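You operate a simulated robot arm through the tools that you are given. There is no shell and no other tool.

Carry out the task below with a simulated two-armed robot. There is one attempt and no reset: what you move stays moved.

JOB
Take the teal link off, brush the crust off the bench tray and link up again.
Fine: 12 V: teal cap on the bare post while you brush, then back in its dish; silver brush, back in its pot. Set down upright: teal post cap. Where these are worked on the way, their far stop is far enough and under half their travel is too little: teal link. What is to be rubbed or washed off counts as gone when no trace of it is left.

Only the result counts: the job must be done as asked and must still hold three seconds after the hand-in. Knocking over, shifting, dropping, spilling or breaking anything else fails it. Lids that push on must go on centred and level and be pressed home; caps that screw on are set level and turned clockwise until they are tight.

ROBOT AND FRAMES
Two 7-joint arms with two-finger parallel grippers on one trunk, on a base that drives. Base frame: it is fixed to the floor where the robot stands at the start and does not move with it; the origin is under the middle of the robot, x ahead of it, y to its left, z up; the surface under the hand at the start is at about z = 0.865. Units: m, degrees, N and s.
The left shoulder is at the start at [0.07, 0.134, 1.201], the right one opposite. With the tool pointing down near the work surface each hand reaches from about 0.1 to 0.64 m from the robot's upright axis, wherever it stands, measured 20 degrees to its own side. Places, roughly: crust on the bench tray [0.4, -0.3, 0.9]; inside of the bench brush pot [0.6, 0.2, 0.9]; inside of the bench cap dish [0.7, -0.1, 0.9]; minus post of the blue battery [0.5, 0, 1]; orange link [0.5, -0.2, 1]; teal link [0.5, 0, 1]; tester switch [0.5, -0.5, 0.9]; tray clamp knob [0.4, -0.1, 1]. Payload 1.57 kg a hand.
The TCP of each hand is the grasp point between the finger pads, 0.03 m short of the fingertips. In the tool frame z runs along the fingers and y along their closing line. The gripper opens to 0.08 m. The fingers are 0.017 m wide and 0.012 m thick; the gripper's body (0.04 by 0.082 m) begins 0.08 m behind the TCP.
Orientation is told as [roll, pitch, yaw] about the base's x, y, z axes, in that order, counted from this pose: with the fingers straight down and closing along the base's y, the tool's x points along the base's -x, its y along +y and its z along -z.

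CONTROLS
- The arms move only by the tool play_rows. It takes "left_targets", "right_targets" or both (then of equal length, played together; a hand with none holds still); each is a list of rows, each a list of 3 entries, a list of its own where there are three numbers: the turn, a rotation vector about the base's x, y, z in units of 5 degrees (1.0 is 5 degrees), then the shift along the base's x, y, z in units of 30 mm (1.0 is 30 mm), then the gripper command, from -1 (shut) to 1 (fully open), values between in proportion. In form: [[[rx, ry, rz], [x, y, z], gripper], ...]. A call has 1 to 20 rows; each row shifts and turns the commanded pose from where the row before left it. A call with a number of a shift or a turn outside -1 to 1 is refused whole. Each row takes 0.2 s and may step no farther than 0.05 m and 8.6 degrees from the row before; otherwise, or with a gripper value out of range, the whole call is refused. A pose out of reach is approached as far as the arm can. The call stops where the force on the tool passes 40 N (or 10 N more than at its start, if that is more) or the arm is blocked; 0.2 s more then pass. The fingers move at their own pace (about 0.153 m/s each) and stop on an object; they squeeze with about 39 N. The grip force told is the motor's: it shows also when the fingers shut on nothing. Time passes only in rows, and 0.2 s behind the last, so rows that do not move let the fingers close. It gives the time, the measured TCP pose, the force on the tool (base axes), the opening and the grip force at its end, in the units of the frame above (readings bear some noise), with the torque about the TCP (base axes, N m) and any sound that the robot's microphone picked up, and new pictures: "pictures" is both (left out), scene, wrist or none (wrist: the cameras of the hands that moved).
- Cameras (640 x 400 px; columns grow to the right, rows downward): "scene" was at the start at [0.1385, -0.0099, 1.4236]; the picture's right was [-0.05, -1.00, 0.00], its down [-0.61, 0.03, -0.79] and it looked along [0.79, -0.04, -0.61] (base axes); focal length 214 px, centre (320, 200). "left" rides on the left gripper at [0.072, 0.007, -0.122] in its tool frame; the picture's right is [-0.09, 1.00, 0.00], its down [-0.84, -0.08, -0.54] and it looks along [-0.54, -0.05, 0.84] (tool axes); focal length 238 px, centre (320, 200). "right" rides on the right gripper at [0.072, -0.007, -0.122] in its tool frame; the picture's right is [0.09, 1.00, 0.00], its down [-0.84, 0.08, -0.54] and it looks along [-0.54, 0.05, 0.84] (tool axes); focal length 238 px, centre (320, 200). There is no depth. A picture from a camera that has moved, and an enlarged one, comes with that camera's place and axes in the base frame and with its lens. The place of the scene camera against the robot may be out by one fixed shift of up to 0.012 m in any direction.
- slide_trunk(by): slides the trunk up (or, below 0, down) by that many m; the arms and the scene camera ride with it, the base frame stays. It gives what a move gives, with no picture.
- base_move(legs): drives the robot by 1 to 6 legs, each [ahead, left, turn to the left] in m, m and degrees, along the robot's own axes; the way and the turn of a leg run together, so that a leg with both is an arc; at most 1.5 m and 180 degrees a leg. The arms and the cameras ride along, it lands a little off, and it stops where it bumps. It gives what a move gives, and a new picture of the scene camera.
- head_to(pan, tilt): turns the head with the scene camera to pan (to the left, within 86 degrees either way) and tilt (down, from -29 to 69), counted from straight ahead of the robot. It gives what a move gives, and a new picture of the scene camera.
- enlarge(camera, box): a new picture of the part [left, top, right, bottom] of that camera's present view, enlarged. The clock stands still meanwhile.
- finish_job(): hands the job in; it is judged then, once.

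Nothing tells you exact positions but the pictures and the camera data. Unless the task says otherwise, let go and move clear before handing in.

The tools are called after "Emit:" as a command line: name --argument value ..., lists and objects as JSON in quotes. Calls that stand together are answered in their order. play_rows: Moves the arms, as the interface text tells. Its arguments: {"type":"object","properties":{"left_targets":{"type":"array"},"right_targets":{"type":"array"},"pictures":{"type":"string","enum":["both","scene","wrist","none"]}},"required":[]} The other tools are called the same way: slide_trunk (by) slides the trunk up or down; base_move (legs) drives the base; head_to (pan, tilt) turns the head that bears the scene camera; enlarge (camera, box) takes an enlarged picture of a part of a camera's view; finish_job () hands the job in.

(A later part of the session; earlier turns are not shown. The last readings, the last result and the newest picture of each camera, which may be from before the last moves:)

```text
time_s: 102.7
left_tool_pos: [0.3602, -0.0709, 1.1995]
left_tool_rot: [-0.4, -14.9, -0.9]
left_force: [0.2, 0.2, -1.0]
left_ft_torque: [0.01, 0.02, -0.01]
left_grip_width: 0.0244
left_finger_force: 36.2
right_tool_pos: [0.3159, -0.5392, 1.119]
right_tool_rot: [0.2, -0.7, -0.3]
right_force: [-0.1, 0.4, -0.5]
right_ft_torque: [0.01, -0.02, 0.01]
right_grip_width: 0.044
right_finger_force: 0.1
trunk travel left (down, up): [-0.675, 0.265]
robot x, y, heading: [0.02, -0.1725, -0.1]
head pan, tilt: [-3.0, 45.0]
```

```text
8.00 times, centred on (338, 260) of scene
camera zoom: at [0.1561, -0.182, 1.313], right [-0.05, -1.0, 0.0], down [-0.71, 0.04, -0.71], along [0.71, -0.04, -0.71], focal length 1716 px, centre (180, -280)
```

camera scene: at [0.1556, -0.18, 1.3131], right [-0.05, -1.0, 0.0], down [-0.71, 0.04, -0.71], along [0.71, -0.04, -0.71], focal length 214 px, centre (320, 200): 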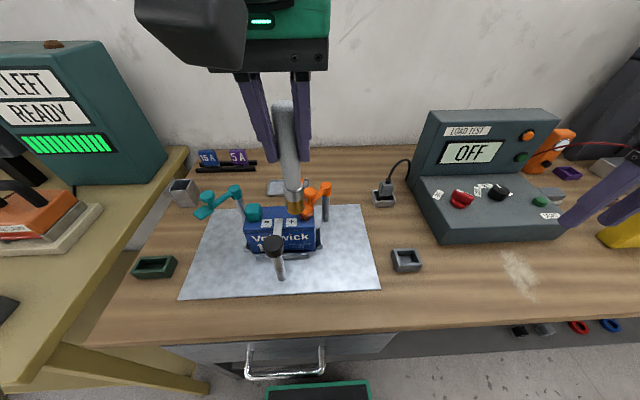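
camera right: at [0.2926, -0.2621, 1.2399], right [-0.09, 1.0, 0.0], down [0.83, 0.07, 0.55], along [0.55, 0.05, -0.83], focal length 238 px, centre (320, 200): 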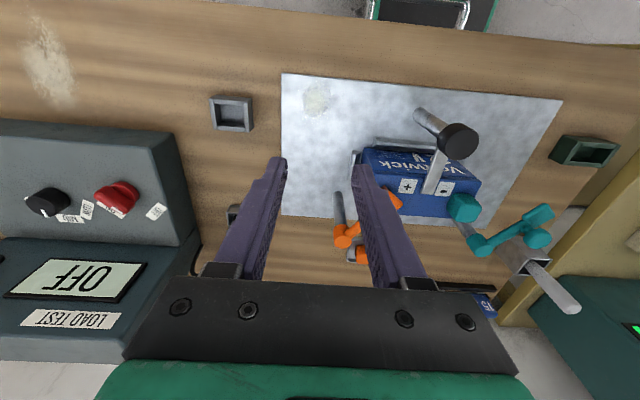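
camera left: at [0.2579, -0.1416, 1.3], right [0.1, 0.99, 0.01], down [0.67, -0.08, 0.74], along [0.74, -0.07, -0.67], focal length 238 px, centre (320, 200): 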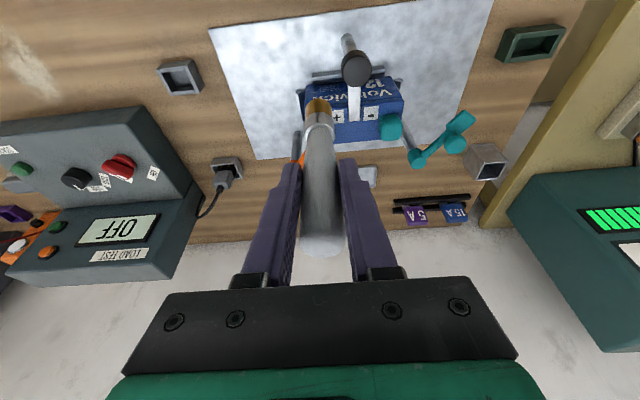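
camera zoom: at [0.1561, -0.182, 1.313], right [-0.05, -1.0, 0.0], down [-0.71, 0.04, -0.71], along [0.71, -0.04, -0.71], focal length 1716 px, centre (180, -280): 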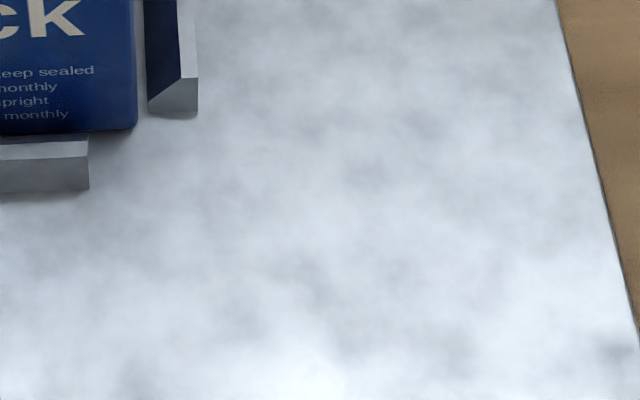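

That mark was a reflection: it changed when the brush moved; the tray is clean. Now I drive back to return the brush.

Emit:
base_move --legs '[[0, 0.28, 0], [0.045, 0, 0]]'

Emit:
play_rows --left_targets '[[[0, 0, 0], [0, 0, 0], -1], [[0, 0, 0], [0, 0, 0], -1]]' --pictures "wrist"

```text
time_s: 105.2
left_tool_pos: [0.3988, 0.206, 1.2012]
left_tool_rot: [-0.2, -15.1, -0.6]
left_force: [-0.3, 1.1, -0.1]
left_ft_torque: [0.01, -0.02, 0.03]
left_grip_width: 0.0248
left_finger_force: 35.8
right_tool_pos: [0.3562, -0.2621, 1.1218]
right_tool_rot: [0.2, -1.0, -0.3]
right_force: [-0.1, -0.7, 0.7]
right_ft_torque: [0.03, -0.01, 0.0]
right_grip_width: 0.044
right_finger_force: 0.1
trunk travel left (down, up): [-0.675, 0.265]
robot x, y, heading: [0.0655, 0.1063, -0.0]
head pan, tilt: [-3.0, 45.0]
camera scene: at [0.1952, 0.0943, 1.3136], right [-0.05, -1.0, 0.0], down [-0.7, 0.04, -0.71], along [0.71, -0.04, -0.7], focal length 214 px, centre (320, 200)
```

scene: 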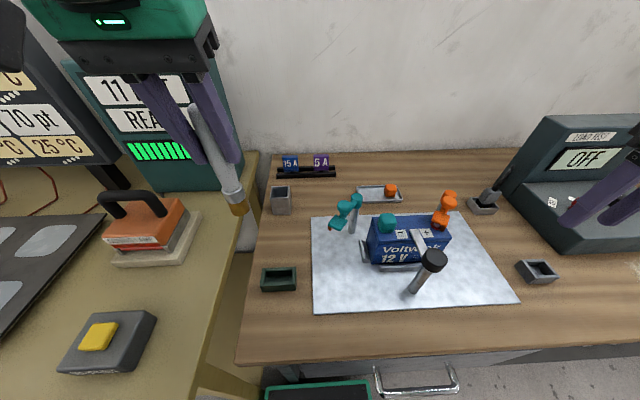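

```text
time_s: 105.8
left_tool_pos: [0.403, 0.206, 1.2005]
left_tool_rot: [-0.5, -14.9, -0.7]
left_force: [0.3, 0.4, -1.0]
left_ft_torque: [0.0, 0.01, -0.02]
left_grip_width: 0.0243
left_finger_force: 35.7
right_tool_pos: [0.3593, -0.2617, 1.1193]
right_tool_rot: [0.3, -0.7, -0.2]
right_force: [0.8, 0.6, 0.1]
right_ft_torque: [0.0, 0.03, -0.02]
right_grip_width: 0.0441
right_finger_force: 0.1
trunk travel left (down, up): [-0.675, 0.265]
robot x, y, heading: [0.0681, 0.104, 0.2]
head pan, tilt: [-3.0, 45.0]
camera left: at [0.3019, 0.2135, 1.3003], right [0.1, 0.99, 0.02], down [0.67, -0.08, 0.74], along [0.74, -0.07, -0.67], focal length 238 px, centre (320, 200)
```

left: 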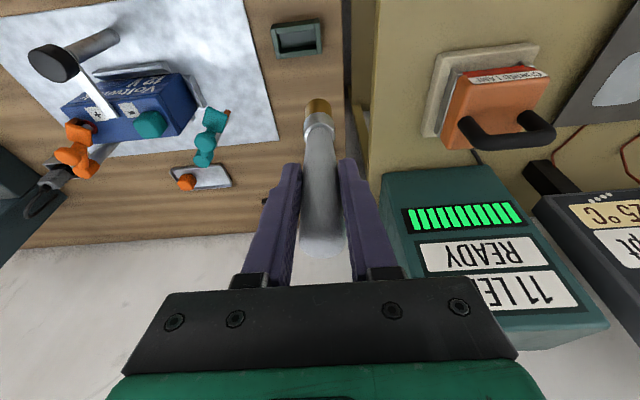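

I bring the brush back over its pot.

Emit:
play_rows --left_targets '[[[0, 0, 0], [1, -0.1, -0.48], -1], [[0, 0, 0], [1, -0.1, -0.48], -1], [[0, 0, 0], [1, -0.1, -0.48], -1], [[0, 0, 0], [1, -0.1, -0.48], -1], [[0, 0, 0], [1, -0.1, -0.48], -1], [[0, 0, 0], [1, -0.1, -0.48], -1], [[0, 0, 0], [1, -0.1, -0.3], -1], [[0, 0, 0], [0, 0, 0], -1]]'

Emit:
enlarge --camera "left" --box '[250, 20, 390, 160]'

Emit:
enlarge --camera "scene" --box '[240, 130, 330, 220]'

Emit:
enlarge --camera "right" --box '[490, 210, 640, 360]'

```text
time_s: 107.6
left_tool_pos: [0.6143, 0.1857, 1.1065]
left_tool_rot: [-0.5, -14.9, -0.7]
left_force: [0.1, -0.8, -0.3]
left_ft_torque: [0.03, 0.01, -0.02]
left_grip_width: 0.0244
left_finger_force: 36.7
right_tool_pos: [0.3595, -0.2607, 1.1188]
right_tool_rot: [0.1, -0.8, -0.2]
right_force: [0.8, 0.9, -0.1]
right_ft_torque: [0.0, 0.01, 0.0]
right_grip_width: 0.0441
right_finger_force: 0.0
trunk travel left (down, up): [-0.675, 0.265]
robot x, y, heading: [0.0706, 0.1062, 0.2]
head pan, tilt: [-3.0, 45.0]
camera scene: at [0.1996, 0.0955, 1.3131], right [-0.05, -1.0, 0.0], down [-0.71, 0.04, -0.71], along [0.71, -0.04, -0.71], focal length 214 px, centre (320, 200)
camera left: at [0.5123, 0.1931, 1.2052], right [0.1, 0.99, 0.02], down [0.67, -0.08, 0.74], along [0.74, -0.07, -0.67], focal length 238 px, centre (320, 200)
```

scene: 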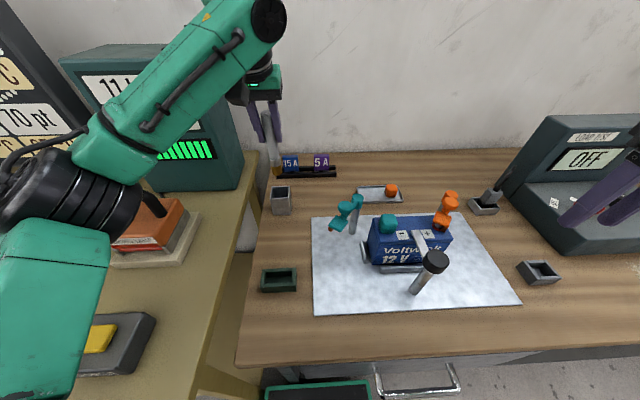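
left: 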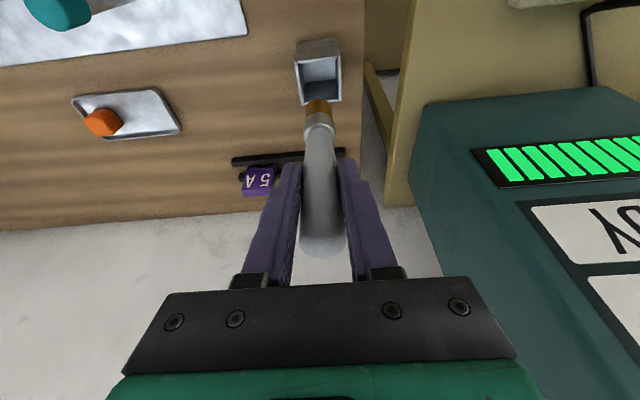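

```text
2.86 times, centred on (320, 90) of left
camera zoom: at [0.5123, 0.1931, 1.2052], right [0.1, 0.99, 0.02], down [0.67, -0.08, 0.74], along [0.74, -0.07, -0.67], focal length 681 px, centre (320, 514)
```

zoom: 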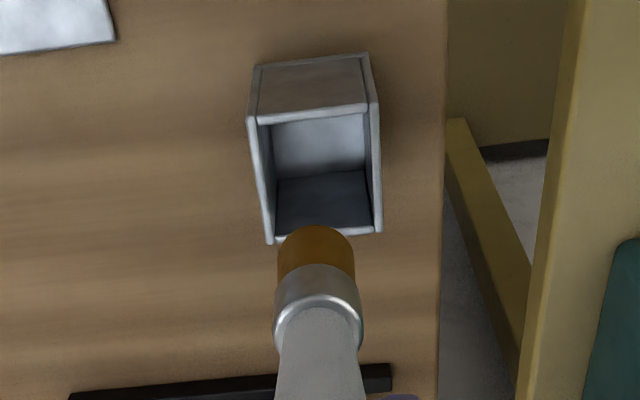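

```text
4.44 times, centred on (285, 175) of scene
camera zoom: at [0.1996, 0.0955, 1.3131], right [-0.05, -1.0, 0.0], down [-0.71, 0.04, -0.71], along [0.71, -0.04, -0.71], focal length 953 px, centre (476, 311)
```

zoom: 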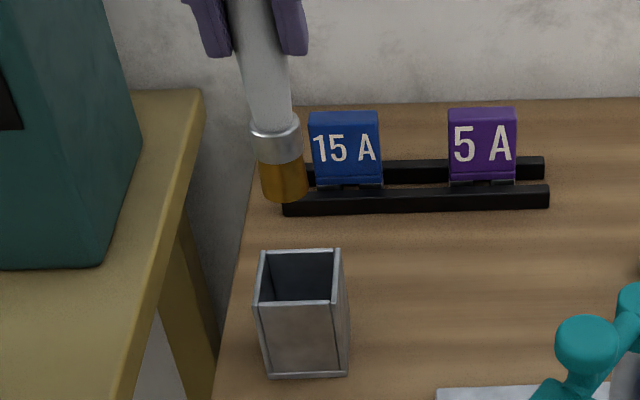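

```text
2.67 times, centred on (565, 285) of right
camera zoom: at [0.2863, -0.2669, 1.2402], right [-0.09, 1.0, 0.0], down [0.83, 0.07, 0.55], along [0.55, 0.05, -0.83], focal length 636 px, centre (-333, -27)
```

zoom: 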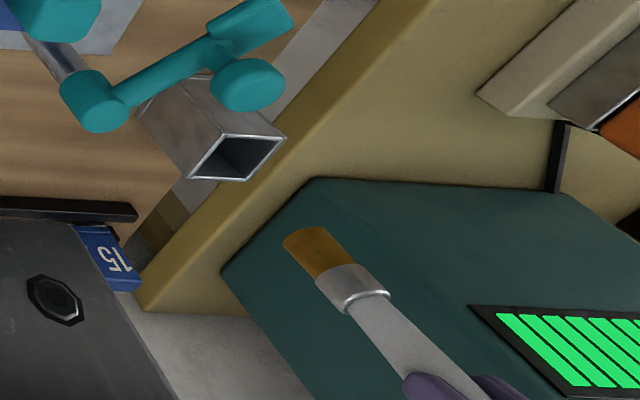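

The brush is centred over the pot. Lowering.

Emit:
play_rows --left_targets '[[[0, 0, 0], [-0.02, -0.02, -0.8], -1], [[0, 0, 0], [0, 0, -0.8], -1], [[0, 0, 0], [0, 0, -0.8], -1], [[0, 0, 0], [0, 0, -0.8], -1], [[0, 0, 0], [0, 0, -0.6], -1], [[0, 0, 0], [0, 0, 0], -1]]' --pictures "wrist"

Emit:
enlarge --camera "left" --box '[230, 60, 410, 260]'

Emit:
enlarge --camera "scene" --box '[240, 130, 330, 220]'

```text
time_s: 109.0
left_tool_pos: [0.6118, 0.1841, 0.9913]
left_tool_rot: [-0.6, -14.9, -0.7]
left_force: [0.2, -0.4, -0.8]
left_ft_torque: [-0.03, 0.03, 0.0]
left_grip_width: 0.0245
left_finger_force: 36.4
right_tool_pos: [0.3599, -0.2614, 1.1175]
right_tool_rot: [0.2, -0.7, -0.2]
right_force: [-0.3, 0.2, -1.0]
right_ft_torque: [0.0, -0.01, 0.02]
right_grip_width: 0.0441
right_finger_force: 0.2
trunk travel left (down, up): [-0.675, 0.265]
robot x, y, heading: [0.0664, 0.1074, 0.4]
head pan, tilt: [-3.0, 45.0]
camera left: at [0.5113, 0.192, 1.0904], right [0.1, 0.99, 0.02], down [0.67, -0.08, 0.74], along [0.74, -0.07, -0.67], focal length 238 px, centre (320, 200)
```

left: 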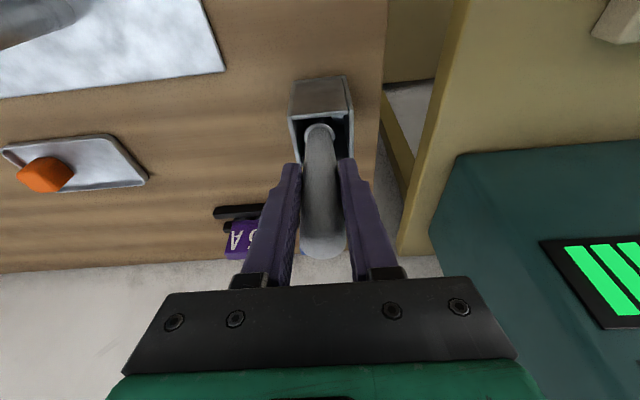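

```text
2.00 times, centred on (320, 160) of left
camera zoom: at [0.5113, 0.192, 1.0904], right [0.1, 0.99, 0.02], down [0.67, -0.08, 0.74], along [0.74, -0.07, -0.67], focal length 477 px, centre (320, 280)
```

zoom: 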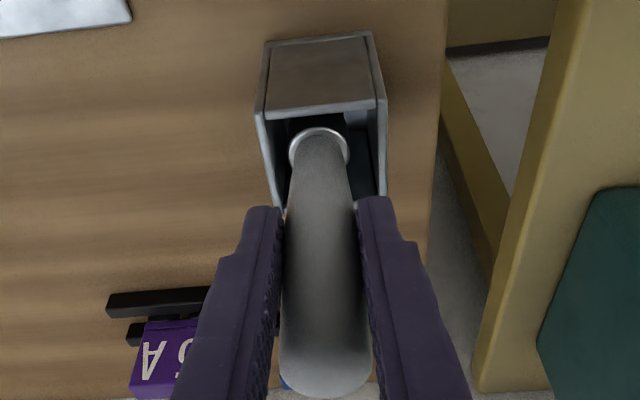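

```text
4.44 times, centred on (285, 175) of scene
camera zoom: at [0.2002, 0.095, 1.3131], right [-0.05, -1.0, 0.0], down [-0.71, 0.04, -0.71], along [0.71, -0.04, -0.71], focal length 953 px, centre (476, 311)
```

zoom: 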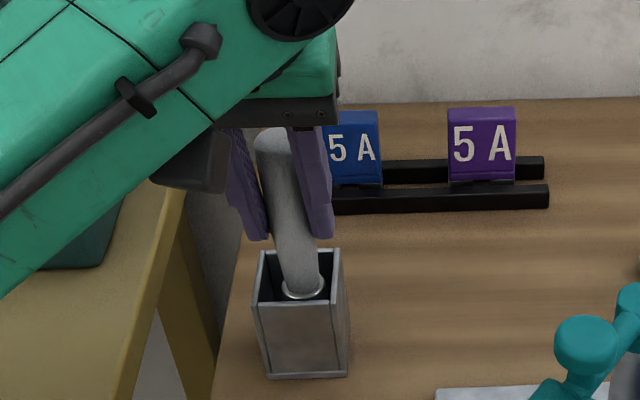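

Inside the pot with no contact yet. I lower slowly the last few millimetres to the floor.

Emit:
play_rows --left_targets '[[[0, 0, 0], [0, 0, -0.1], -1], [[0, 0, 0], [0, 0, -0.07], -1], [[0, 0, 0], [0, 0, -0.07], -1], [[0, 0, 0], [0, 0, 0], -1]]' --pictures "none"

```text
time_s: 110.0
left_tool_pos: [0.6134, 0.1843, 0.9834]
left_tool_rot: [-0.5, -14.7, -0.7]
left_force: [-0.4, -0.4, -0.5]
left_ft_torque: [0.03, 0.0, 0.02]
left_grip_width: 0.0246
left_finger_force: 36.6
right_tool_pos: [0.36, -0.2622, 1.12]
right_tool_rot: [0.2, -0.8, -0.1]
right_force: [0.0, -0.1, 0.1]
right_ft_torque: [0.0, -0.02, -0.01]
right_grip_width: 0.0441
right_finger_force: 0.1
trunk travel left (down, up): [-0.675, 0.265]
robot x, y, heading: [0.0634, 0.099, -0.1]
head pan, tilt: [-3.0, 45.0]
```

Emit:
play_rows --left_targets '[[[0, 0, 0], [0, 0, -0.06], -1], [[0, 0, 0], [0, 0, -0.06], -1], [[0, 0, 0], [0, 0, 0], -1]]' --pictures "none"

```text
time_s: 110.8
left_tool_pos: [0.6137, 0.1831, 0.982]
left_tool_rot: [-0.5, -15.1, -0.8]
left_force: [3.4, 0.7, 8.4]
left_ft_torque: [0.14, -0.41, -0.01]
left_grip_width: 0.0245
left_finger_force: 36.8
right_tool_pos: [0.3588, -0.2618, 1.1198]
right_tool_rot: [0.3, -0.7, -0.3]
right_force: [-0.3, -0.4, 0.0]
right_ft_torque: [-0.01, -0.01, 0.03]
right_grip_width: 0.044
right_finger_force: 0.0
trunk travel left (down, up): [-0.675, 0.265]
robot x, y, heading: [0.0668, 0.1, 0.1]
head pan, tilt: [-3.0, 45.0]
```

The bristles touch the pot floor. I release and rise straight up.

Emit:
play_rows --left_targets '[[[0, 0, 0], [0, 0, 0.03], -0.2], [[0, 0, 0], [0, 0, 0], 0.4], [[0, 0, 0], [0, 0, 0], 0.6], [[0, 0, 0], [0, 0, 0], 0.6], [[0, 0, 0], [0, 0, 0.7], 0.6], [[0, 0, 0], [0, 0, 0.9], 0.6], [[0, 0, 0], [0, 0, 0.9], 0.6], [[0, 0, 0], [0, 0, 0.9], 0.6], [[0, 0, 0], [0, 0, 0.8], 0.6]]'

Emit:
enlarge --camera "scene" --box '[240, 130, 330, 220]'

Emit:
enlarge --camera "left" --box '[250, 20, 390, 160]'

```text
time_s: 112.8
left_tool_pos: [0.6133, 0.1849, 1.1073]
left_tool_rot: [-0.4, -14.8, -0.7]
left_force: [0.1, -0.2, 0.3]
left_ft_torque: [0.0, 0.01, 0.01]
left_grip_width: 0.0641
left_finger_force: 0.0
right_tool_pos: [0.3598, -0.2619, 1.1177]
right_tool_rot: [0.3, -0.8, -0.2]
right_force: [0.4, 0.4, -0.2]
right_ft_torque: [0.01, -0.03, 0.02]
right_grip_width: 0.044
right_finger_force: 0.0
trunk travel left (down, up): [-0.675, 0.265]
robot x, y, heading: [0.0681, 0.1035, -0.0]
head pan, tilt: [-3.0, 45.0]
camera scene: at [0.1997, 0.0948, 1.3131], right [-0.05, -1.0, 0.0], down [-0.71, 0.04, -0.71], along [0.71, -0.04, -0.71], focal length 214 px, centre (320, 200)
camera left: at [0.5118, 0.1922, 1.207], right [0.1, 0.99, 0.02], down [0.67, -0.08, 0.74], along [0.74, -0.07, -0.67], focal length 238 px, centre (320, 200)
```

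scene: 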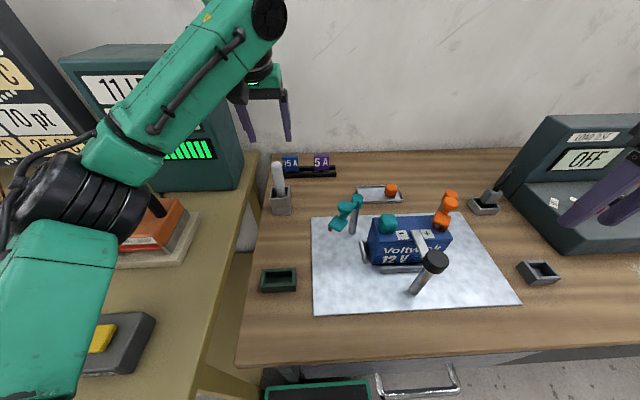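
left: 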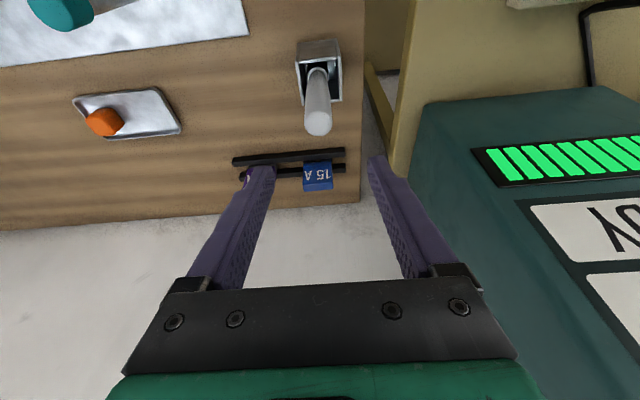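

```text
4.44 times, centred on (285, 175) of scene
camera zoom: at [0.1997, 0.0948, 1.3131], right [-0.05, -1.0, 0.0], down [-0.71, 0.04, -0.71], along [0.71, -0.04, -0.71], focal length 953 px, centre (476, 311)
```

zoom: 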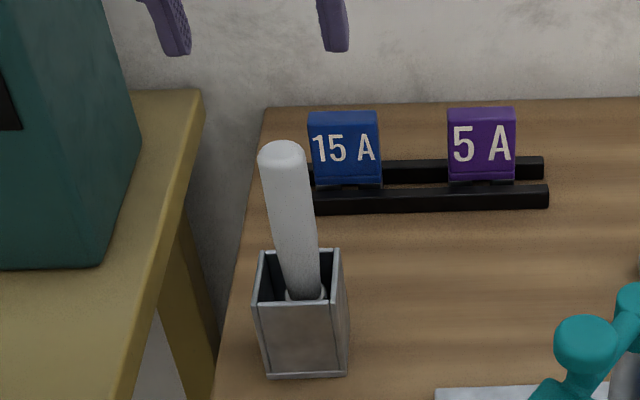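

```text
2.86 times, centred on (320, 90) of left
camera zoom: at [0.5118, 0.1922, 1.207], right [0.1, 0.99, 0.02], down [0.67, -0.08, 0.74], along [0.74, -0.07, -0.67], focal length 681 px, centre (320, 514)
```

zoom: 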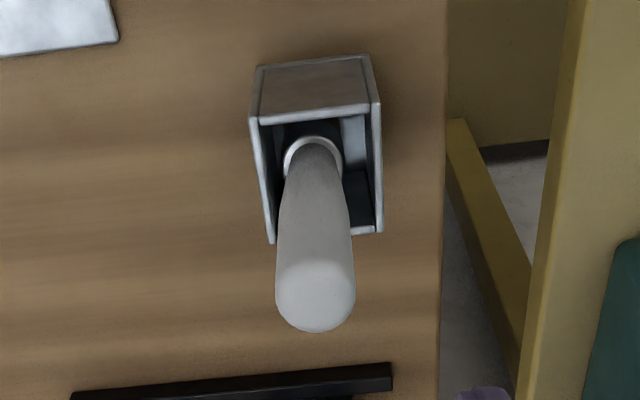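

The brush stands upright in its pot again. Left hand moves aside; the right hand returns above the cap on the post, tilted as before.

Emit:
play_rows --left_targets '[[[0, 0.5, 0], [-0.6, 0.3, 0.5], 0.6], [[0, 0.5, 0], [-0.8, 0.55, 0.4], 0.6], [[0, 0.5, 0], [-0.8, 0.55, 0.3], 0.6], [[0, 0.5, 0], [-0.8, 0.55, 0.3], 0.6], [[0, 0.5, 0], [-0.8, 0.6, 0.3], 0.6], [[0, 0.5, 0], [-0.8, 0.6, 0.2], 0.6], [[0, 0, 0], [0, 0, 0], 0.6], [[0, 0, 0], [0, 0, 0], 0.6], [[0, 0, 0], [0, 0, 0], 0.6], [[0, 0, 0], [0, 0, 0], 0.6], [[0, 0, 0], [0, 0, 0], 0.6]]' --right_targets '[[[0, -0.4, 0], [0.3, 0.7, 0], 0.15], [[0, -0.4, 0], [0.3, 0.7, 0], 0.15], [[0, -0.4, 0], [0.3, 0.7, 0], 0.15], [[0, -0.4, 0], [0.3, 0.7, 0], 0.15], [[0, -0.4, 0], [0.3, 0.7, 0], 0.15], [[0, -0.4, 0], [0.3, 0.7, 0], 0.15], [[0, -0.4, 0], [0.3, 0.7, 0], 0.15], [[0, -0.4, 0], [0.3, 0.7, 0], 0.15], [[0, -0.4, 0], [0.3, 0.7, 0], 0.15], [[0, -0.3, 0], [0.3, 0.7, 0], 0.15], [[0, 0, 0], [0, 0, 0], 0.15]]'

```text
time_s: 115.2
left_tool_pos: [0.475, 0.2786, 1.1684]
left_tool_rot: [-0.6, 0.2, -0.8]
left_force: [0.4, -0.7, -0.7]
left_ft_torque: [0.04, 0.0, -0.02]
left_grip_width: 0.064
left_finger_force: 0.1
right_tool_pos: [0.4502, -0.0517, 1.1171]
right_tool_rot: [0.3, -20.2, -0.3]
right_force: [-0.2, 0.8, -0.1]
right_ft_torque: [0.03, 0.03, 0.0]
right_grip_width: 0.0463
right_finger_force: 0.0
trunk travel left (down, up): [-0.675, 0.265]
robot x, y, heading: [0.0667, 0.1053, 0.1]
head pan, tilt: [-3.0, 45.0]
camera scene: at [0.1999, 0.0947, 1.3131], right [-0.05, -1.0, 0.0], down [-0.71, 0.04, -0.71], along [0.71, -0.04, -0.71], focal length 214 px, centre (320, 200)
camera right: at [0.3409, -0.0573, 1.2082], right [-0.09, 1.0, -0.03], down [0.6, 0.07, 0.8], along [0.8, 0.05, -0.6], focal length 238 px, centre (320, 200)
camera left: at [0.4032, 0.2864, 1.2903], right [0.1, 0.99, -0.01], down [0.84, -0.08, 0.54], along [0.54, -0.07, -0.84], focal length 238 px, centre (320, 200)
```

scene: 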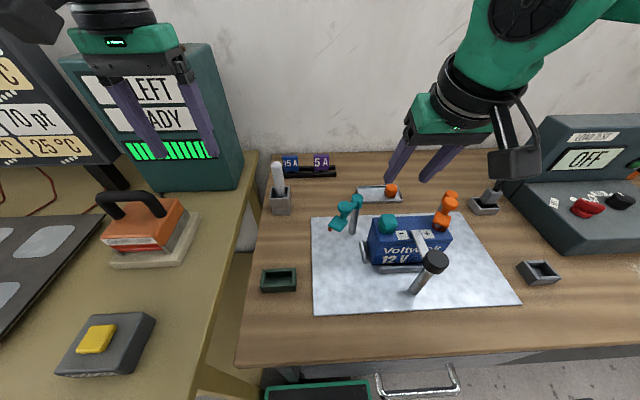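
right: 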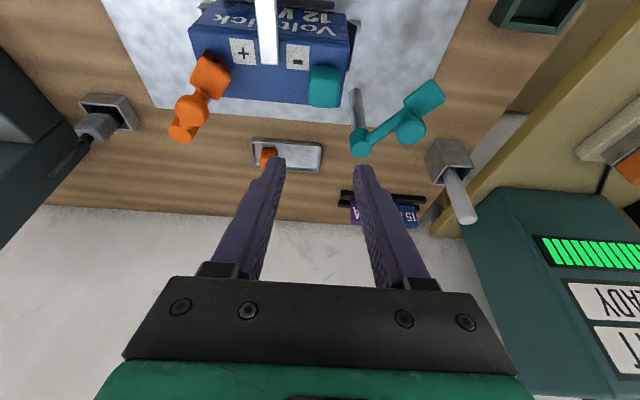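
left: 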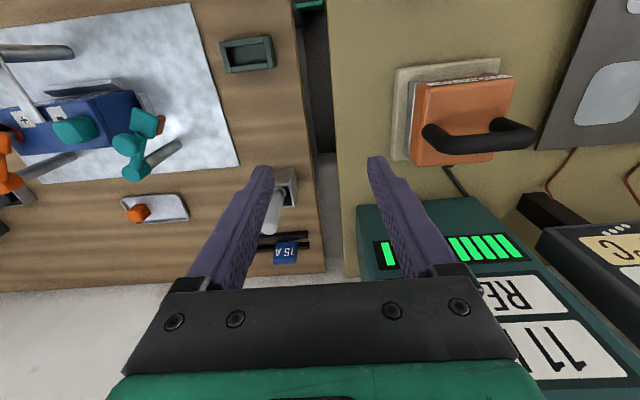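

Directly above the cap. Descending to the earlier grip height.

Emit:
play_rows --right_targets '[[[0, 0, 0], [0, 0.05, -0.9], 0.15], [[0, 0, 0], [0, 0, -0.9], 0.15], [[0, 0, 0], [0, 0, -0.9], 0.15], [[0, 0, 0], [0, 0, -0.4], 0.15], [[0, 0, 0], [0, 0, 0], 0.15]]' --pictures "wrist"

Emit:
enlarge --camera "right" --box '[220, 80, 420, 220]'

Emit:
enlarge --camera "scene" --box '[350, 190, 430, 250]'

```text
time_s: 116.4
left_tool_pos: [0.4749, 0.2799, 1.1675]
left_tool_rot: [-0.7, 0.1, -0.7]
left_force: [-0.3, -1.1, 0.5]
left_ft_torque: [0.0, -0.02, -0.02]
left_grip_width: 0.064
left_finger_force: 0.1
right_tool_pos: [0.4496, -0.05, 1.0251]
right_tool_rot: [0.3, -20.2, -0.2]
right_force: [-0.5, -0.6, -0.2]
right_ft_torque: [-0.02, -0.01, 0.0]
right_grip_width: 0.046
right_finger_force: 0.0
trunk travel left (down, up): [-0.675, 0.265]
robot x, y, heading: [0.0647, 0.1039, 0.0]
head pan, tilt: [-3.0, 45.0]
camera right: at [0.3402, -0.055, 1.1151], right [-0.09, 1.0, -0.03], down [0.6, 0.07, 0.8], along [0.8, 0.05, -0.6], focal length 238 px, centre (320, 200)
```

right: 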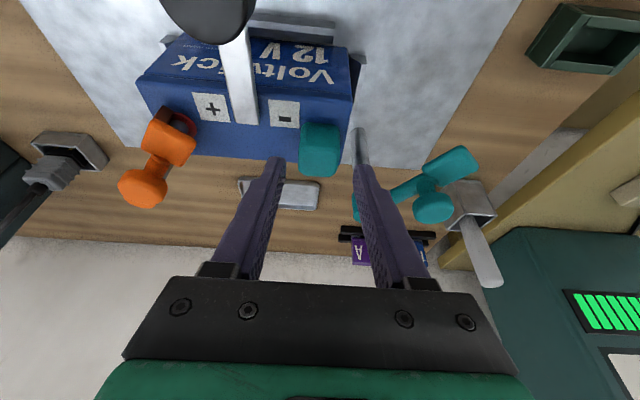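

```text
2.86 times, centred on (320, 150) of right
camera zoom: at [0.3402, -0.055, 1.1151], right [-0.09, 1.0, -0.03], down [0.6, 0.07, 0.8], along [0.8, 0.05, -0.6], focal length 681 px, centre (320, 343)
```

zoom: 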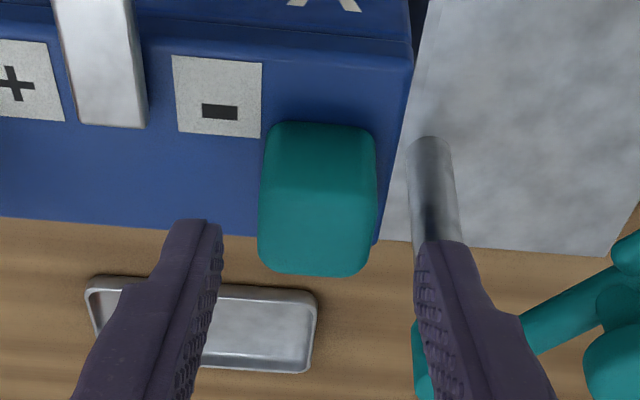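

```text
6.67 times, centred on (390, 220) of scene
camera zoom: at [0.2, 0.0952, 1.3131], right [-0.05, -1.0, 0.0], down [-0.71, 0.04, -0.71], along [0.71, -0.04, -0.71], focal length 1430 px, centre (-147, 67)
```

zoom: 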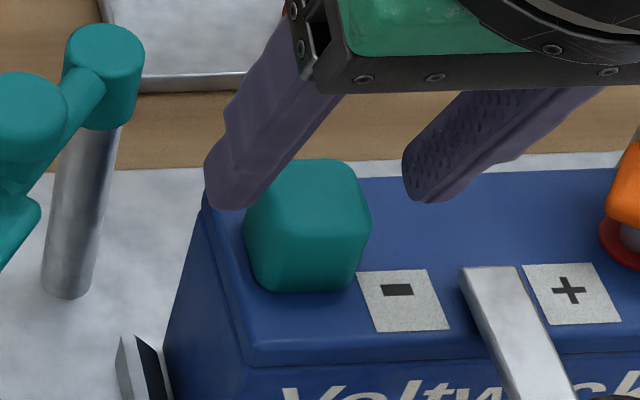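

Fingers straddle the cap. Down the last 13 mm, grip, and pull straight up.

Emit:
play_rows --right_targets '[[[0, 0, 0], [0, 0, -0.25], 0.15], [[0, 0, 0], [0, 0, -0.2], 0.15], [[0, 0, 0], [0, 0, 0], -0.3], [[0, 0, 0], [0, 0, 0], -1], [[0, 0, 0], [0, 0, 0], -1], [[0, 0, 0], [0, 0, 0.1], -1], [[0, 0, 0], [0, 0, 0.2], -1], [[0, 0, 0], [0, 0, 0.3], -1], [[0, 0, 0], [0, 0, 0.5], -1], [[0, 0, 0], [0, 0, 0.6], -1], [[0, 0, 0], [0, 0, 0], -1]]' --pictures "wrist"

Emit:
enlarge --camera "right" --box '[220, 80, 420, 220]'

Emit:
enlarge --camera "scene" --box '[350, 190, 430, 250]'

```text
time_s: 118.8
left_tool_pos: [0.4763, 0.2789, 1.1675]
left_tool_rot: [-0.6, 0.2, -0.8]
left_force: [-1.2, 0.0, 0.3]
left_ft_torque: [0.0, -0.02, -0.01]
left_grip_width: 0.0639
left_finger_force: 0.1
right_tool_pos: [0.451, -0.0497, 1.0635]
right_tool_rot: [0.3, -20.2, -0.2]
right_force: [0.8, 0.0, -0.3]
right_ft_torque: [0.02, 0.03, 0.05]
right_grip_width: 0.0291
right_finger_force: 38.1
trunk travel left (down, up): [-0.675, 0.265]
robot x, y, heading: [0.0649, 0.1023, -0.0]
head pan, tilt: [-3.0, 45.0]
camera right: at [0.341, -0.0558, 1.1528], right [-0.09, 1.0, -0.03], down [0.6, 0.07, 0.8], along [0.8, 0.05, -0.6], focal length 238 px, centre (320, 200)
```

right: 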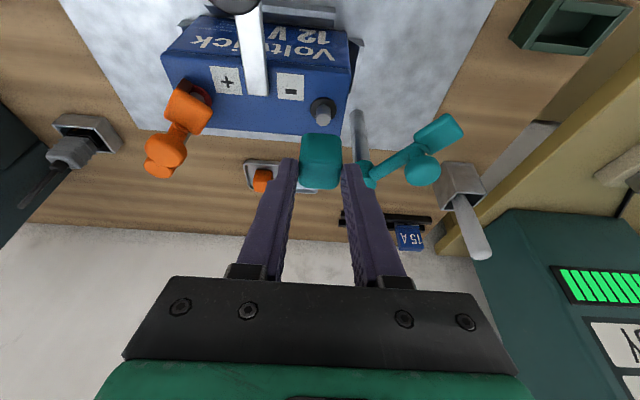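

```text
2.86 times, centred on (320, 150) of right
camera zoom: at [0.341, -0.0558, 1.1528], right [-0.09, 1.0, -0.03], down [0.6, 0.07, 0.8], along [0.8, 0.05, -0.6], focal length 681 px, centre (320, 343)
```

zoom: 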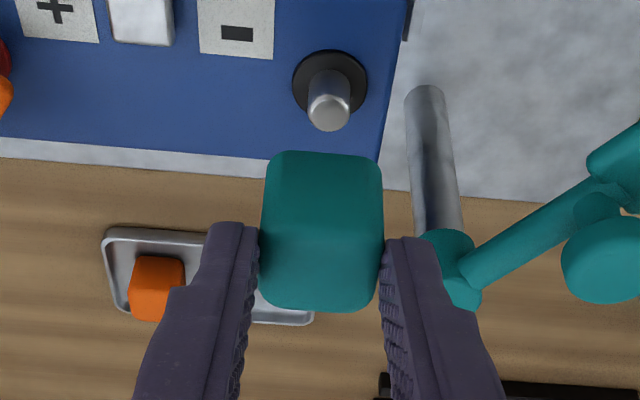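

```text
6.67 times, centred on (390, 220) of scene
camera zoom: at [0.2004, 0.0952, 1.313], right [-0.05, -1.0, 0.0], down [-0.71, 0.04, -0.71], along [0.71, -0.04, -0.71], focal length 1430 px, centre (-147, 67)
```

zoom: 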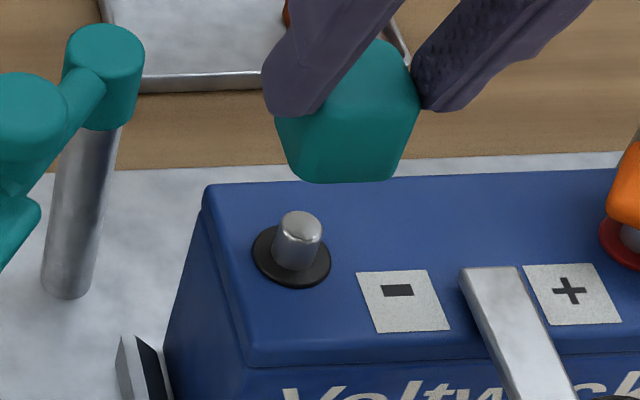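

The cap came off cleanly. I carry it back to its dish.

Emit:
play_rows --right_targets '[[[0, 0, 0], [0.3, -0.08, 0.1], -1], [[0, 0, 0], [0.9, -0.08, 0], -1], [[0, 0, 0], [0.9, -0.08, 0], -1], [[0, 0, 0], [0.9, -0.08, 0], -1], [[0, 0, 0], [0.9, -0.09, 0], -1], [[0, 0, 0], [0.9, -0.09, -0.5], -1], [[0, 0, 0], [0.9, -0.09, -0.8], -1], [[0, 0, 0], [0.9, -0.09, -1], -1], [[0, 0, 0], [0, 0, -0.9], -1], [[0, 0, 0], [0, 0, 0], -1]]'

Emit:
enlarge --camera "right" --box '[220, 60, 420, 200]'

Emit:
enlarge --camera "scene" --box '[320, 150, 450, 235]'

```text
time_s: 121.0
left_tool_pos: [0.4747, 0.2791, 1.1677]
left_tool_rot: [-0.7, 0.1, -0.7]
left_force: [0.3, -0.7, 0.6]
left_ft_torque: [0.02, 0.01, -0.02]
left_grip_width: 0.0642
left_finger_force: 0.1
right_tool_pos: [0.6482, -0.071, 0.9715]
right_tool_rot: [0.2, -20.3, -0.2]
right_force: [0.6, 0.5, -0.1]
right_ft_torque: [-0.02, 0.02, 0.0]
right_grip_width: 0.0288
right_finger_force: 38.9
trunk travel left (down, up): [-0.675, 0.265]
robot x, y, heading: [0.0661, 0.1053, 0.1]
head pan, tilt: [-3.0, 45.0]
camera scene: at [0.2, 0.0953, 1.3131], right [-0.05, -1.0, 0.0], down [-0.71, 0.04, -0.71], along [0.71, -0.04, -0.71], focal length 214 px, centre (320, 200)
camera right: at [0.5395, -0.0762, 1.06], right [-0.09, 1.0, -0.03], down [0.6, 0.07, 0.8], along [0.8, 0.05, -0.6], focal length 238 px, centre (320, 200)
```

scene: 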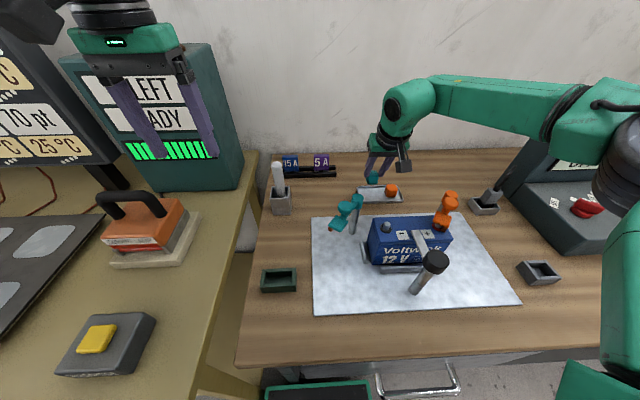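
right: 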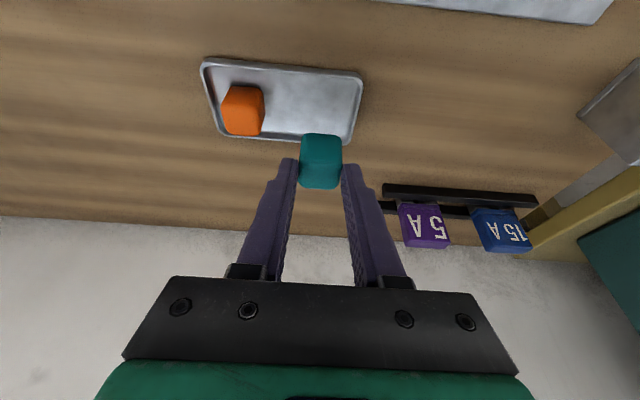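

```text
2.86 times, centred on (320, 130) of right
camera zoom: at [0.5395, -0.0762, 1.06], right [-0.09, 1.0, -0.03], down [0.6, 0.07, 0.8], along [0.8, 0.05, -0.6], focal length 681 px, centre (320, 400)
```

zoom: 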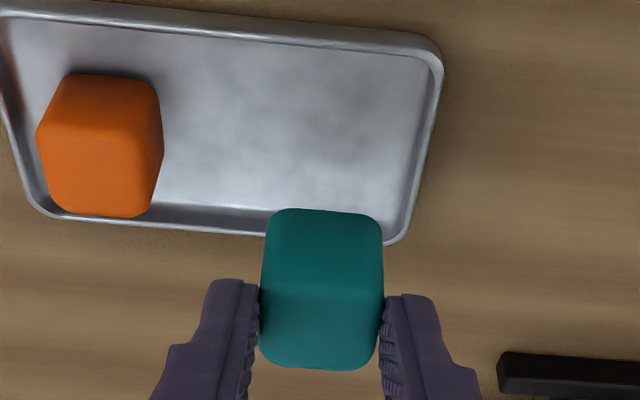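

```text
4.71 times, centred on (385, 192) of scene
camera zoom: at [0.2, 0.0953, 1.3131], right [-0.05, -1.0, 0.0], down [-0.71, 0.04, -0.71], along [0.71, -0.04, -0.71], focal length 1009 px, centre (14, 235)
```

zoom: 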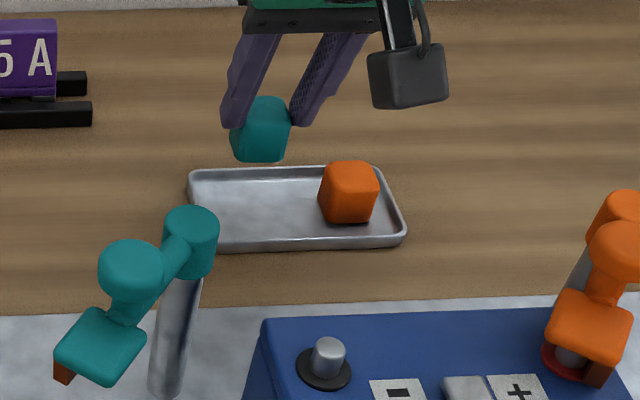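

Above the dish spot. Lowering, slow at the end.

Emit:
play_rows --right_targets '[[[0, 0, 0], [0.03, 0.03, -0.6], -1], [[0, 0, 0], [0, 0, -0.6], -1], [[0, 0, 0], [0, 0, -0.4], -1], [[0, 0, 0], [0, 0, -0.15], -1], [[0, 0, 0], [0, 0, 0], -1]]' --pictures "wrist"

Emit:
enlarge --camera "right" --box '[220, 80, 420, 220]'

Emit:
enlarge --camera "scene" --box '[340, 165, 420, 225]'

```text
time_s: 122.2
left_tool_pos: [0.4749, 0.2792, 1.1679]
left_tool_rot: [-0.7, 0.1, -0.6]
left_force: [0.6, 0.4, 0.1]
left_ft_torque: [0.01, 0.0, 0.0]
left_grip_width: 0.064
left_finger_force: 0.2
right_tool_pos: [0.6478, -0.0698, 0.918]
right_tool_rot: [0.4, -20.3, -0.2]
right_force: [-0.4, -0.8, -0.2]
right_ft_torque: [0.04, -0.01, -0.01]
right_grip_width: 0.0288
right_finger_force: 39.3
trunk travel left (down, up): [-0.675, 0.265]
robot x, y, heading: [0.0661, 0.1028, 0.2]
head pan, tilt: [-3.0, 45.0]
camera right: at [0.5395, -0.075, 1.0073], right [-0.08, 1.0, -0.03], down [0.6, 0.07, 0.8], along [0.8, 0.05, -0.6], focal length 238 px, centre (320, 200)
```

right: 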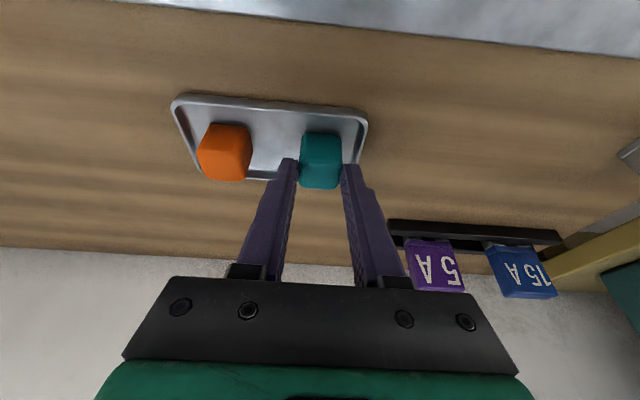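

```text
2.86 times, centred on (320, 150) of right
camera zoom: at [0.5395, -0.075, 1.0073], right [-0.08, 1.0, -0.03], down [0.6, 0.07, 0.8], along [0.8, 0.05, -0.6], focal length 681 px, centre (320, 343)
```

zoom: 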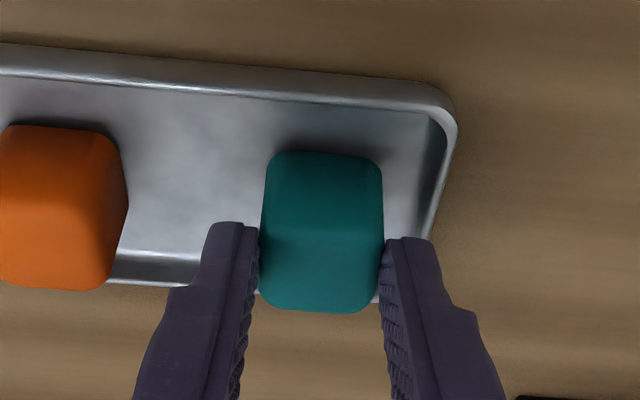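

```text
6.67 times, centred on (380, 195) of scene
camera zoom: at [0.2003, 0.0952, 1.313], right [-0.05, -1.0, 0.0], down [-0.71, 0.04, -0.71], along [0.71, -0.04, -0.71], focal length 1430 px, centre (-80, 233)
```

zoom: 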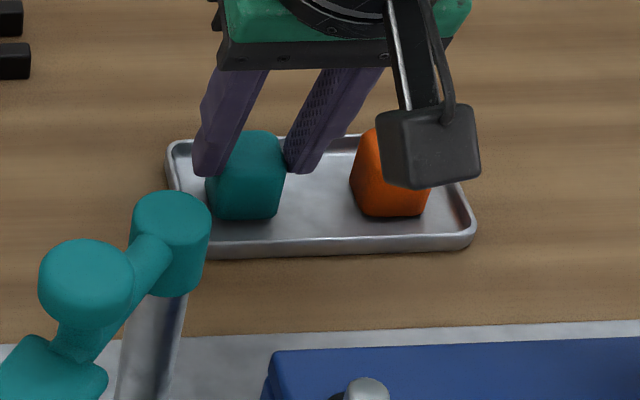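

Emit:
play_rows --right_targets '[[[0, 0, 0], [0, 0, -0.07], -1], [[0, 0, 0], [0, 0, -0.07], -1], [[0, 0, 0], [0, 0, 0], -1]]' --pictures "none"

```text
time_s: 123.0
left_tool_pos: [0.4736, 0.2784, 1.1684]
left_tool_rot: [-0.7, 0.1, -0.7]
left_force: [-0.7, 0.0, 0.0]
left_ft_torque: [0.01, -0.02, 0.03]
left_grip_width: 0.064
left_finger_force: 0.0
right_tool_pos: [0.6489, -0.0694, 0.9155]
right_tool_rot: [0.4, -20.6, -0.3]
right_force: [3.1, -2.5, 13.7]
right_ft_torque: [-0.21, -0.2, 0.01]
right_grip_width: 0.0287
right_finger_force: 38.7
trunk travel left (down, up): [-0.675, 0.265]
robot x, y, heading: [0.067, 0.1059, -0.1]
head pan, tilt: [-3.0, 45.0]
```

Contact with the dish floor (about 14 N). I ease up slightly, open the fingers a little, and rise.

Emit:
play_rows --right_targets '[[[0, 0, 0], [0, 0, 0.04], -1], [[0, 0, 0], [0, 0, 0], -0.2], [[0, 0, 0], [0, 0, 0], 0.1], [[0, 0, 0], [0, 0, 0], 0.15], [[0, 0, 0], [0, 0, 0.4], 0.15], [[0, 0, 0], [0, 0, 0.7], 0.15], [[0, 0, 0], [0, 0, 0.8], 0.15], [[0, 0, 0], [0, 0, 0], 0.15]]' --pictures "wrist"

Emit:
enlarge --camera "right" --box '[180, 60, 420, 220]'

Emit:
enlarge --camera "scene" --box '[340, 165, 420, 225]'

```text
time_s: 124.8
left_tool_pos: [0.4755, 0.2786, 1.1659]
left_tool_rot: [-0.7, 0.2, -0.7]
left_force: [1.1, 0.4, -0.2]
left_ft_torque: [0.04, 0.02, 0.02]
left_grip_width: 0.0638
left_finger_force: 0.0
right_tool_pos: [0.6492, -0.0703, 0.9711]
right_tool_rot: [0.2, -20.1, -0.2]
right_force: [0.5, -0.8, -0.6]
right_ft_torque: [0.01, 0.04, 0.01]
right_grip_width: 0.0458
right_finger_force: 0.0
trunk travel left (down, up): [-0.675, 0.265]
robot x, y, heading: [0.0703, 0.1067, 0.0]
head pan, tilt: [-3.0, 45.0]
camera right: at [0.5394, -0.0752, 1.0612], right [-0.09, 1.0, -0.03], down [0.6, 0.07, 0.8], along [0.8, 0.05, -0.6], focal length 238 px, centre (320, 200)
```

right: 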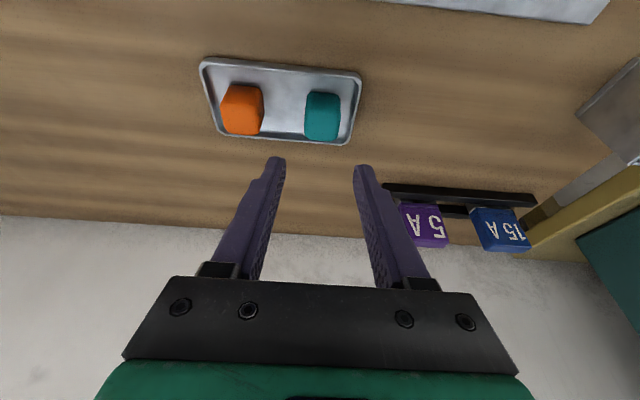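

```text
2.50 times, centred on (300, 140) of right
camera zoom: at [0.5394, -0.0752, 1.0612], right [-0.09, 1.0, -0.03], down [0.6, 0.07, 0.8], along [0.8, 0.05, -0.6], focal length 596 px, centre (370, 350)
```

zoom: 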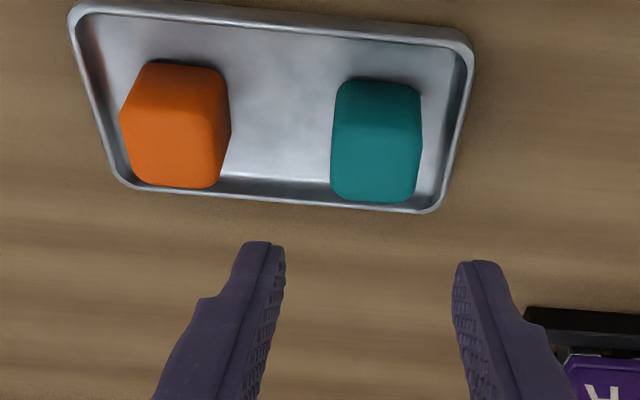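

```text
6.67 times, centred on (380, 195) of scene
camera zoom: at [0.2005, 0.0951, 1.313], right [-0.05, -1.0, 0.0], down [-0.71, 0.04, -0.71], along [0.71, -0.04, -0.71], focal length 1430 px, centre (-80, 233)
```

zoom: 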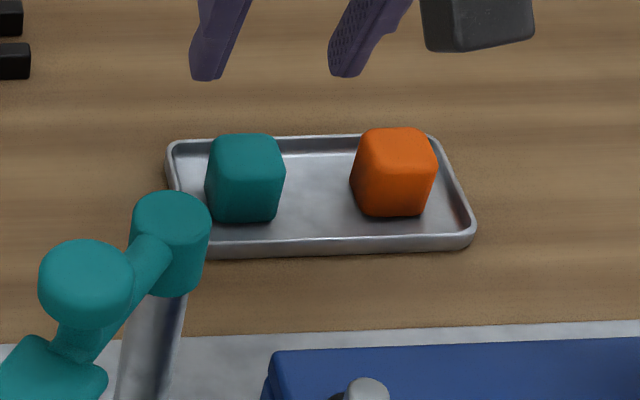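

The cap is back upright in its dish. Right hand retreats to its side, and the left hand goes above the link's knob.

Emit:
play_rows --right_targets '[[[0, 0.5, 0], [0, 0, 0.9], 0.15], [[0, 0.5, 0], [0, 0, 0.9], 0.15], [[0, 0.5, 0], [-0.4, -0.2, 0.9], 0.15], [[0, 0.5, 0], [-0.8, -0.5, 0.7], 0.15], [[0, 0.5, 0], [-0.8, -0.7, 0.5], 0.15], [[0, 0.5, 0], [-0.8, -0.7, 0.4], 0.15], [[0, 0.5, 0], [-0.8, -0.7, 0], 0.15], [[0, 0.5, 0], [-0.8, -0.7, 0], 0.15], [[0, 0, 0], [-0.9, -0.8, 0], 0.15], [[0, 0, 0], [-0.9, -0.8, 0], 0.15], [[0, 0, 0], [-0.9, -0.8, 0], 0.15], [[0, 0, 0], [-0.8, -0.6, 0], 0.15], [[0, 0, 0], [-0.8, -0.4, 0], 0.15], [[0, 0, 0], [0, 0, 0], 0.15]]' --pictures "none"

Emit:
play_rows --left_targets '[[[0, 0, -1], [0, -0.9, 0], 0.8], [[0, 0, -1], [0, -0.9, 0], 1], [[0, 0, -1], [0, -0.9, -0.2], 1], [[0, 0, -1], [0, -0.9, -0.3], 1], [[0, 0, -1], [0, -0.9, -0.3], 1], [[0, 0, -1], [0, -0.9, -0.3], 1], [[0, 0, -1], [0, -0.9, -0.3], 1], [[0, 0, 0], [0, -0.9, -0.3], 1], [[0, 0, 0], [0.1, -0.9, -0.3], 1], [[0, 0, 0], [0, 0, 0], 1]]'

Emit:
enlarge --camera "left" --box '[250, 60, 410, 200]'

```text
time_s: 127.8
left_tool_pos: [0.4761, 0.2788, 1.1681]
left_tool_rot: [-0.7, 0.2, -0.6]
left_force: [0.5, 1.0, 0.3]
left_ft_torque: [0.03, 0.02, 0.03]
left_grip_width: 0.064
left_finger_force: 0.1
right_tool_pos: [0.3887, -0.2694, 1.0996]
right_tool_rot: [0.2, -0.3, -0.4]
right_force: [-0.1, 1.0, 0.0]
right_ft_torque: [0.01, 0.02, 0.03]
right_grip_width: 0.0459
right_finger_force: 0.1
right hand out of reach, approached as far as the arm can: row 13
trunk travel left (down, up): [-0.675, 0.265]
robot x, y, heading: [0.0677, 0.1058, -0.1]
head pan, tilt: [-3.0, 45.0]
```

```text
time_s: 130.0
left_tool_pos: [0.4785, 0.0361, 1.1074]
left_tool_rot: [-0.6, 0.1, -35.7]
left_force: [0.2, 0.9, -0.2]
left_ft_torque: [0.0, 0.0, 0.03]
left_grip_width: 0.0799
left_finger_force: 0.0
right_tool_pos: [0.3882, -0.2697, 1.0985]
right_tool_rot: [0.3, -0.3, -0.3]
right_force: [0.3, 0.8, 0.3]
right_ft_torque: [0.02, 0.02, 0.01]
right_grip_width: 0.0459
right_finger_force: 0.0
trunk travel left (down, up): [-0.675, 0.265]
robot x, y, heading: [0.0665, 0.106, 0.0]
head pan, tilt: [-3.0, 45.0]
camera scene: at [0.2001, 0.0959, 1.3131], right [-0.05, -1.0, 0.0], down [-0.71, 0.04, -0.71], along [0.71, -0.04, -0.71], focal length 214 px, centre (320, 200)
camera left: at [0.4242, 0.0836, 1.2298], right [0.66, 0.76, -0.01], down [0.64, -0.55, 0.54], along [0.4, -0.36, -0.84], focal length 238 px, centre (320, 200)
```

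scene: 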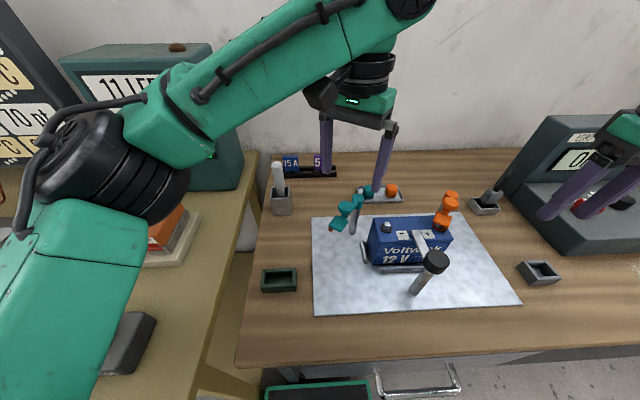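
left: 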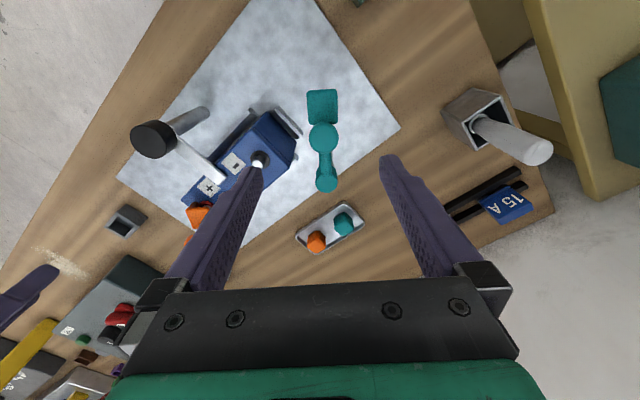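

```text
2.86 times, centred on (330, 130) of left
camera zoom: at [0.4242, 0.0836, 1.2298], right [0.66, 0.76, -0.01], down [0.64, -0.55, 0.54], along [0.4, -0.36, -0.84], focal length 681 px, centre (291, 400)
```

zoom: 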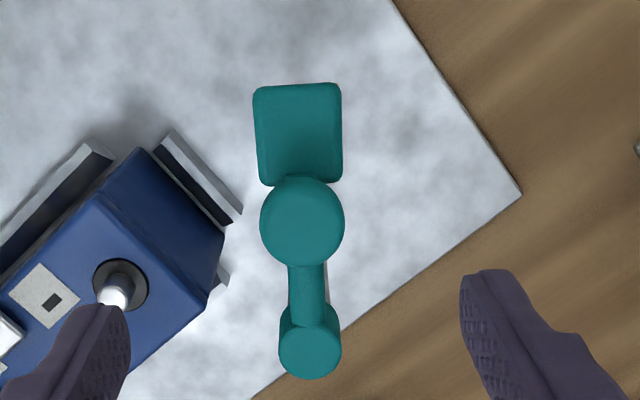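

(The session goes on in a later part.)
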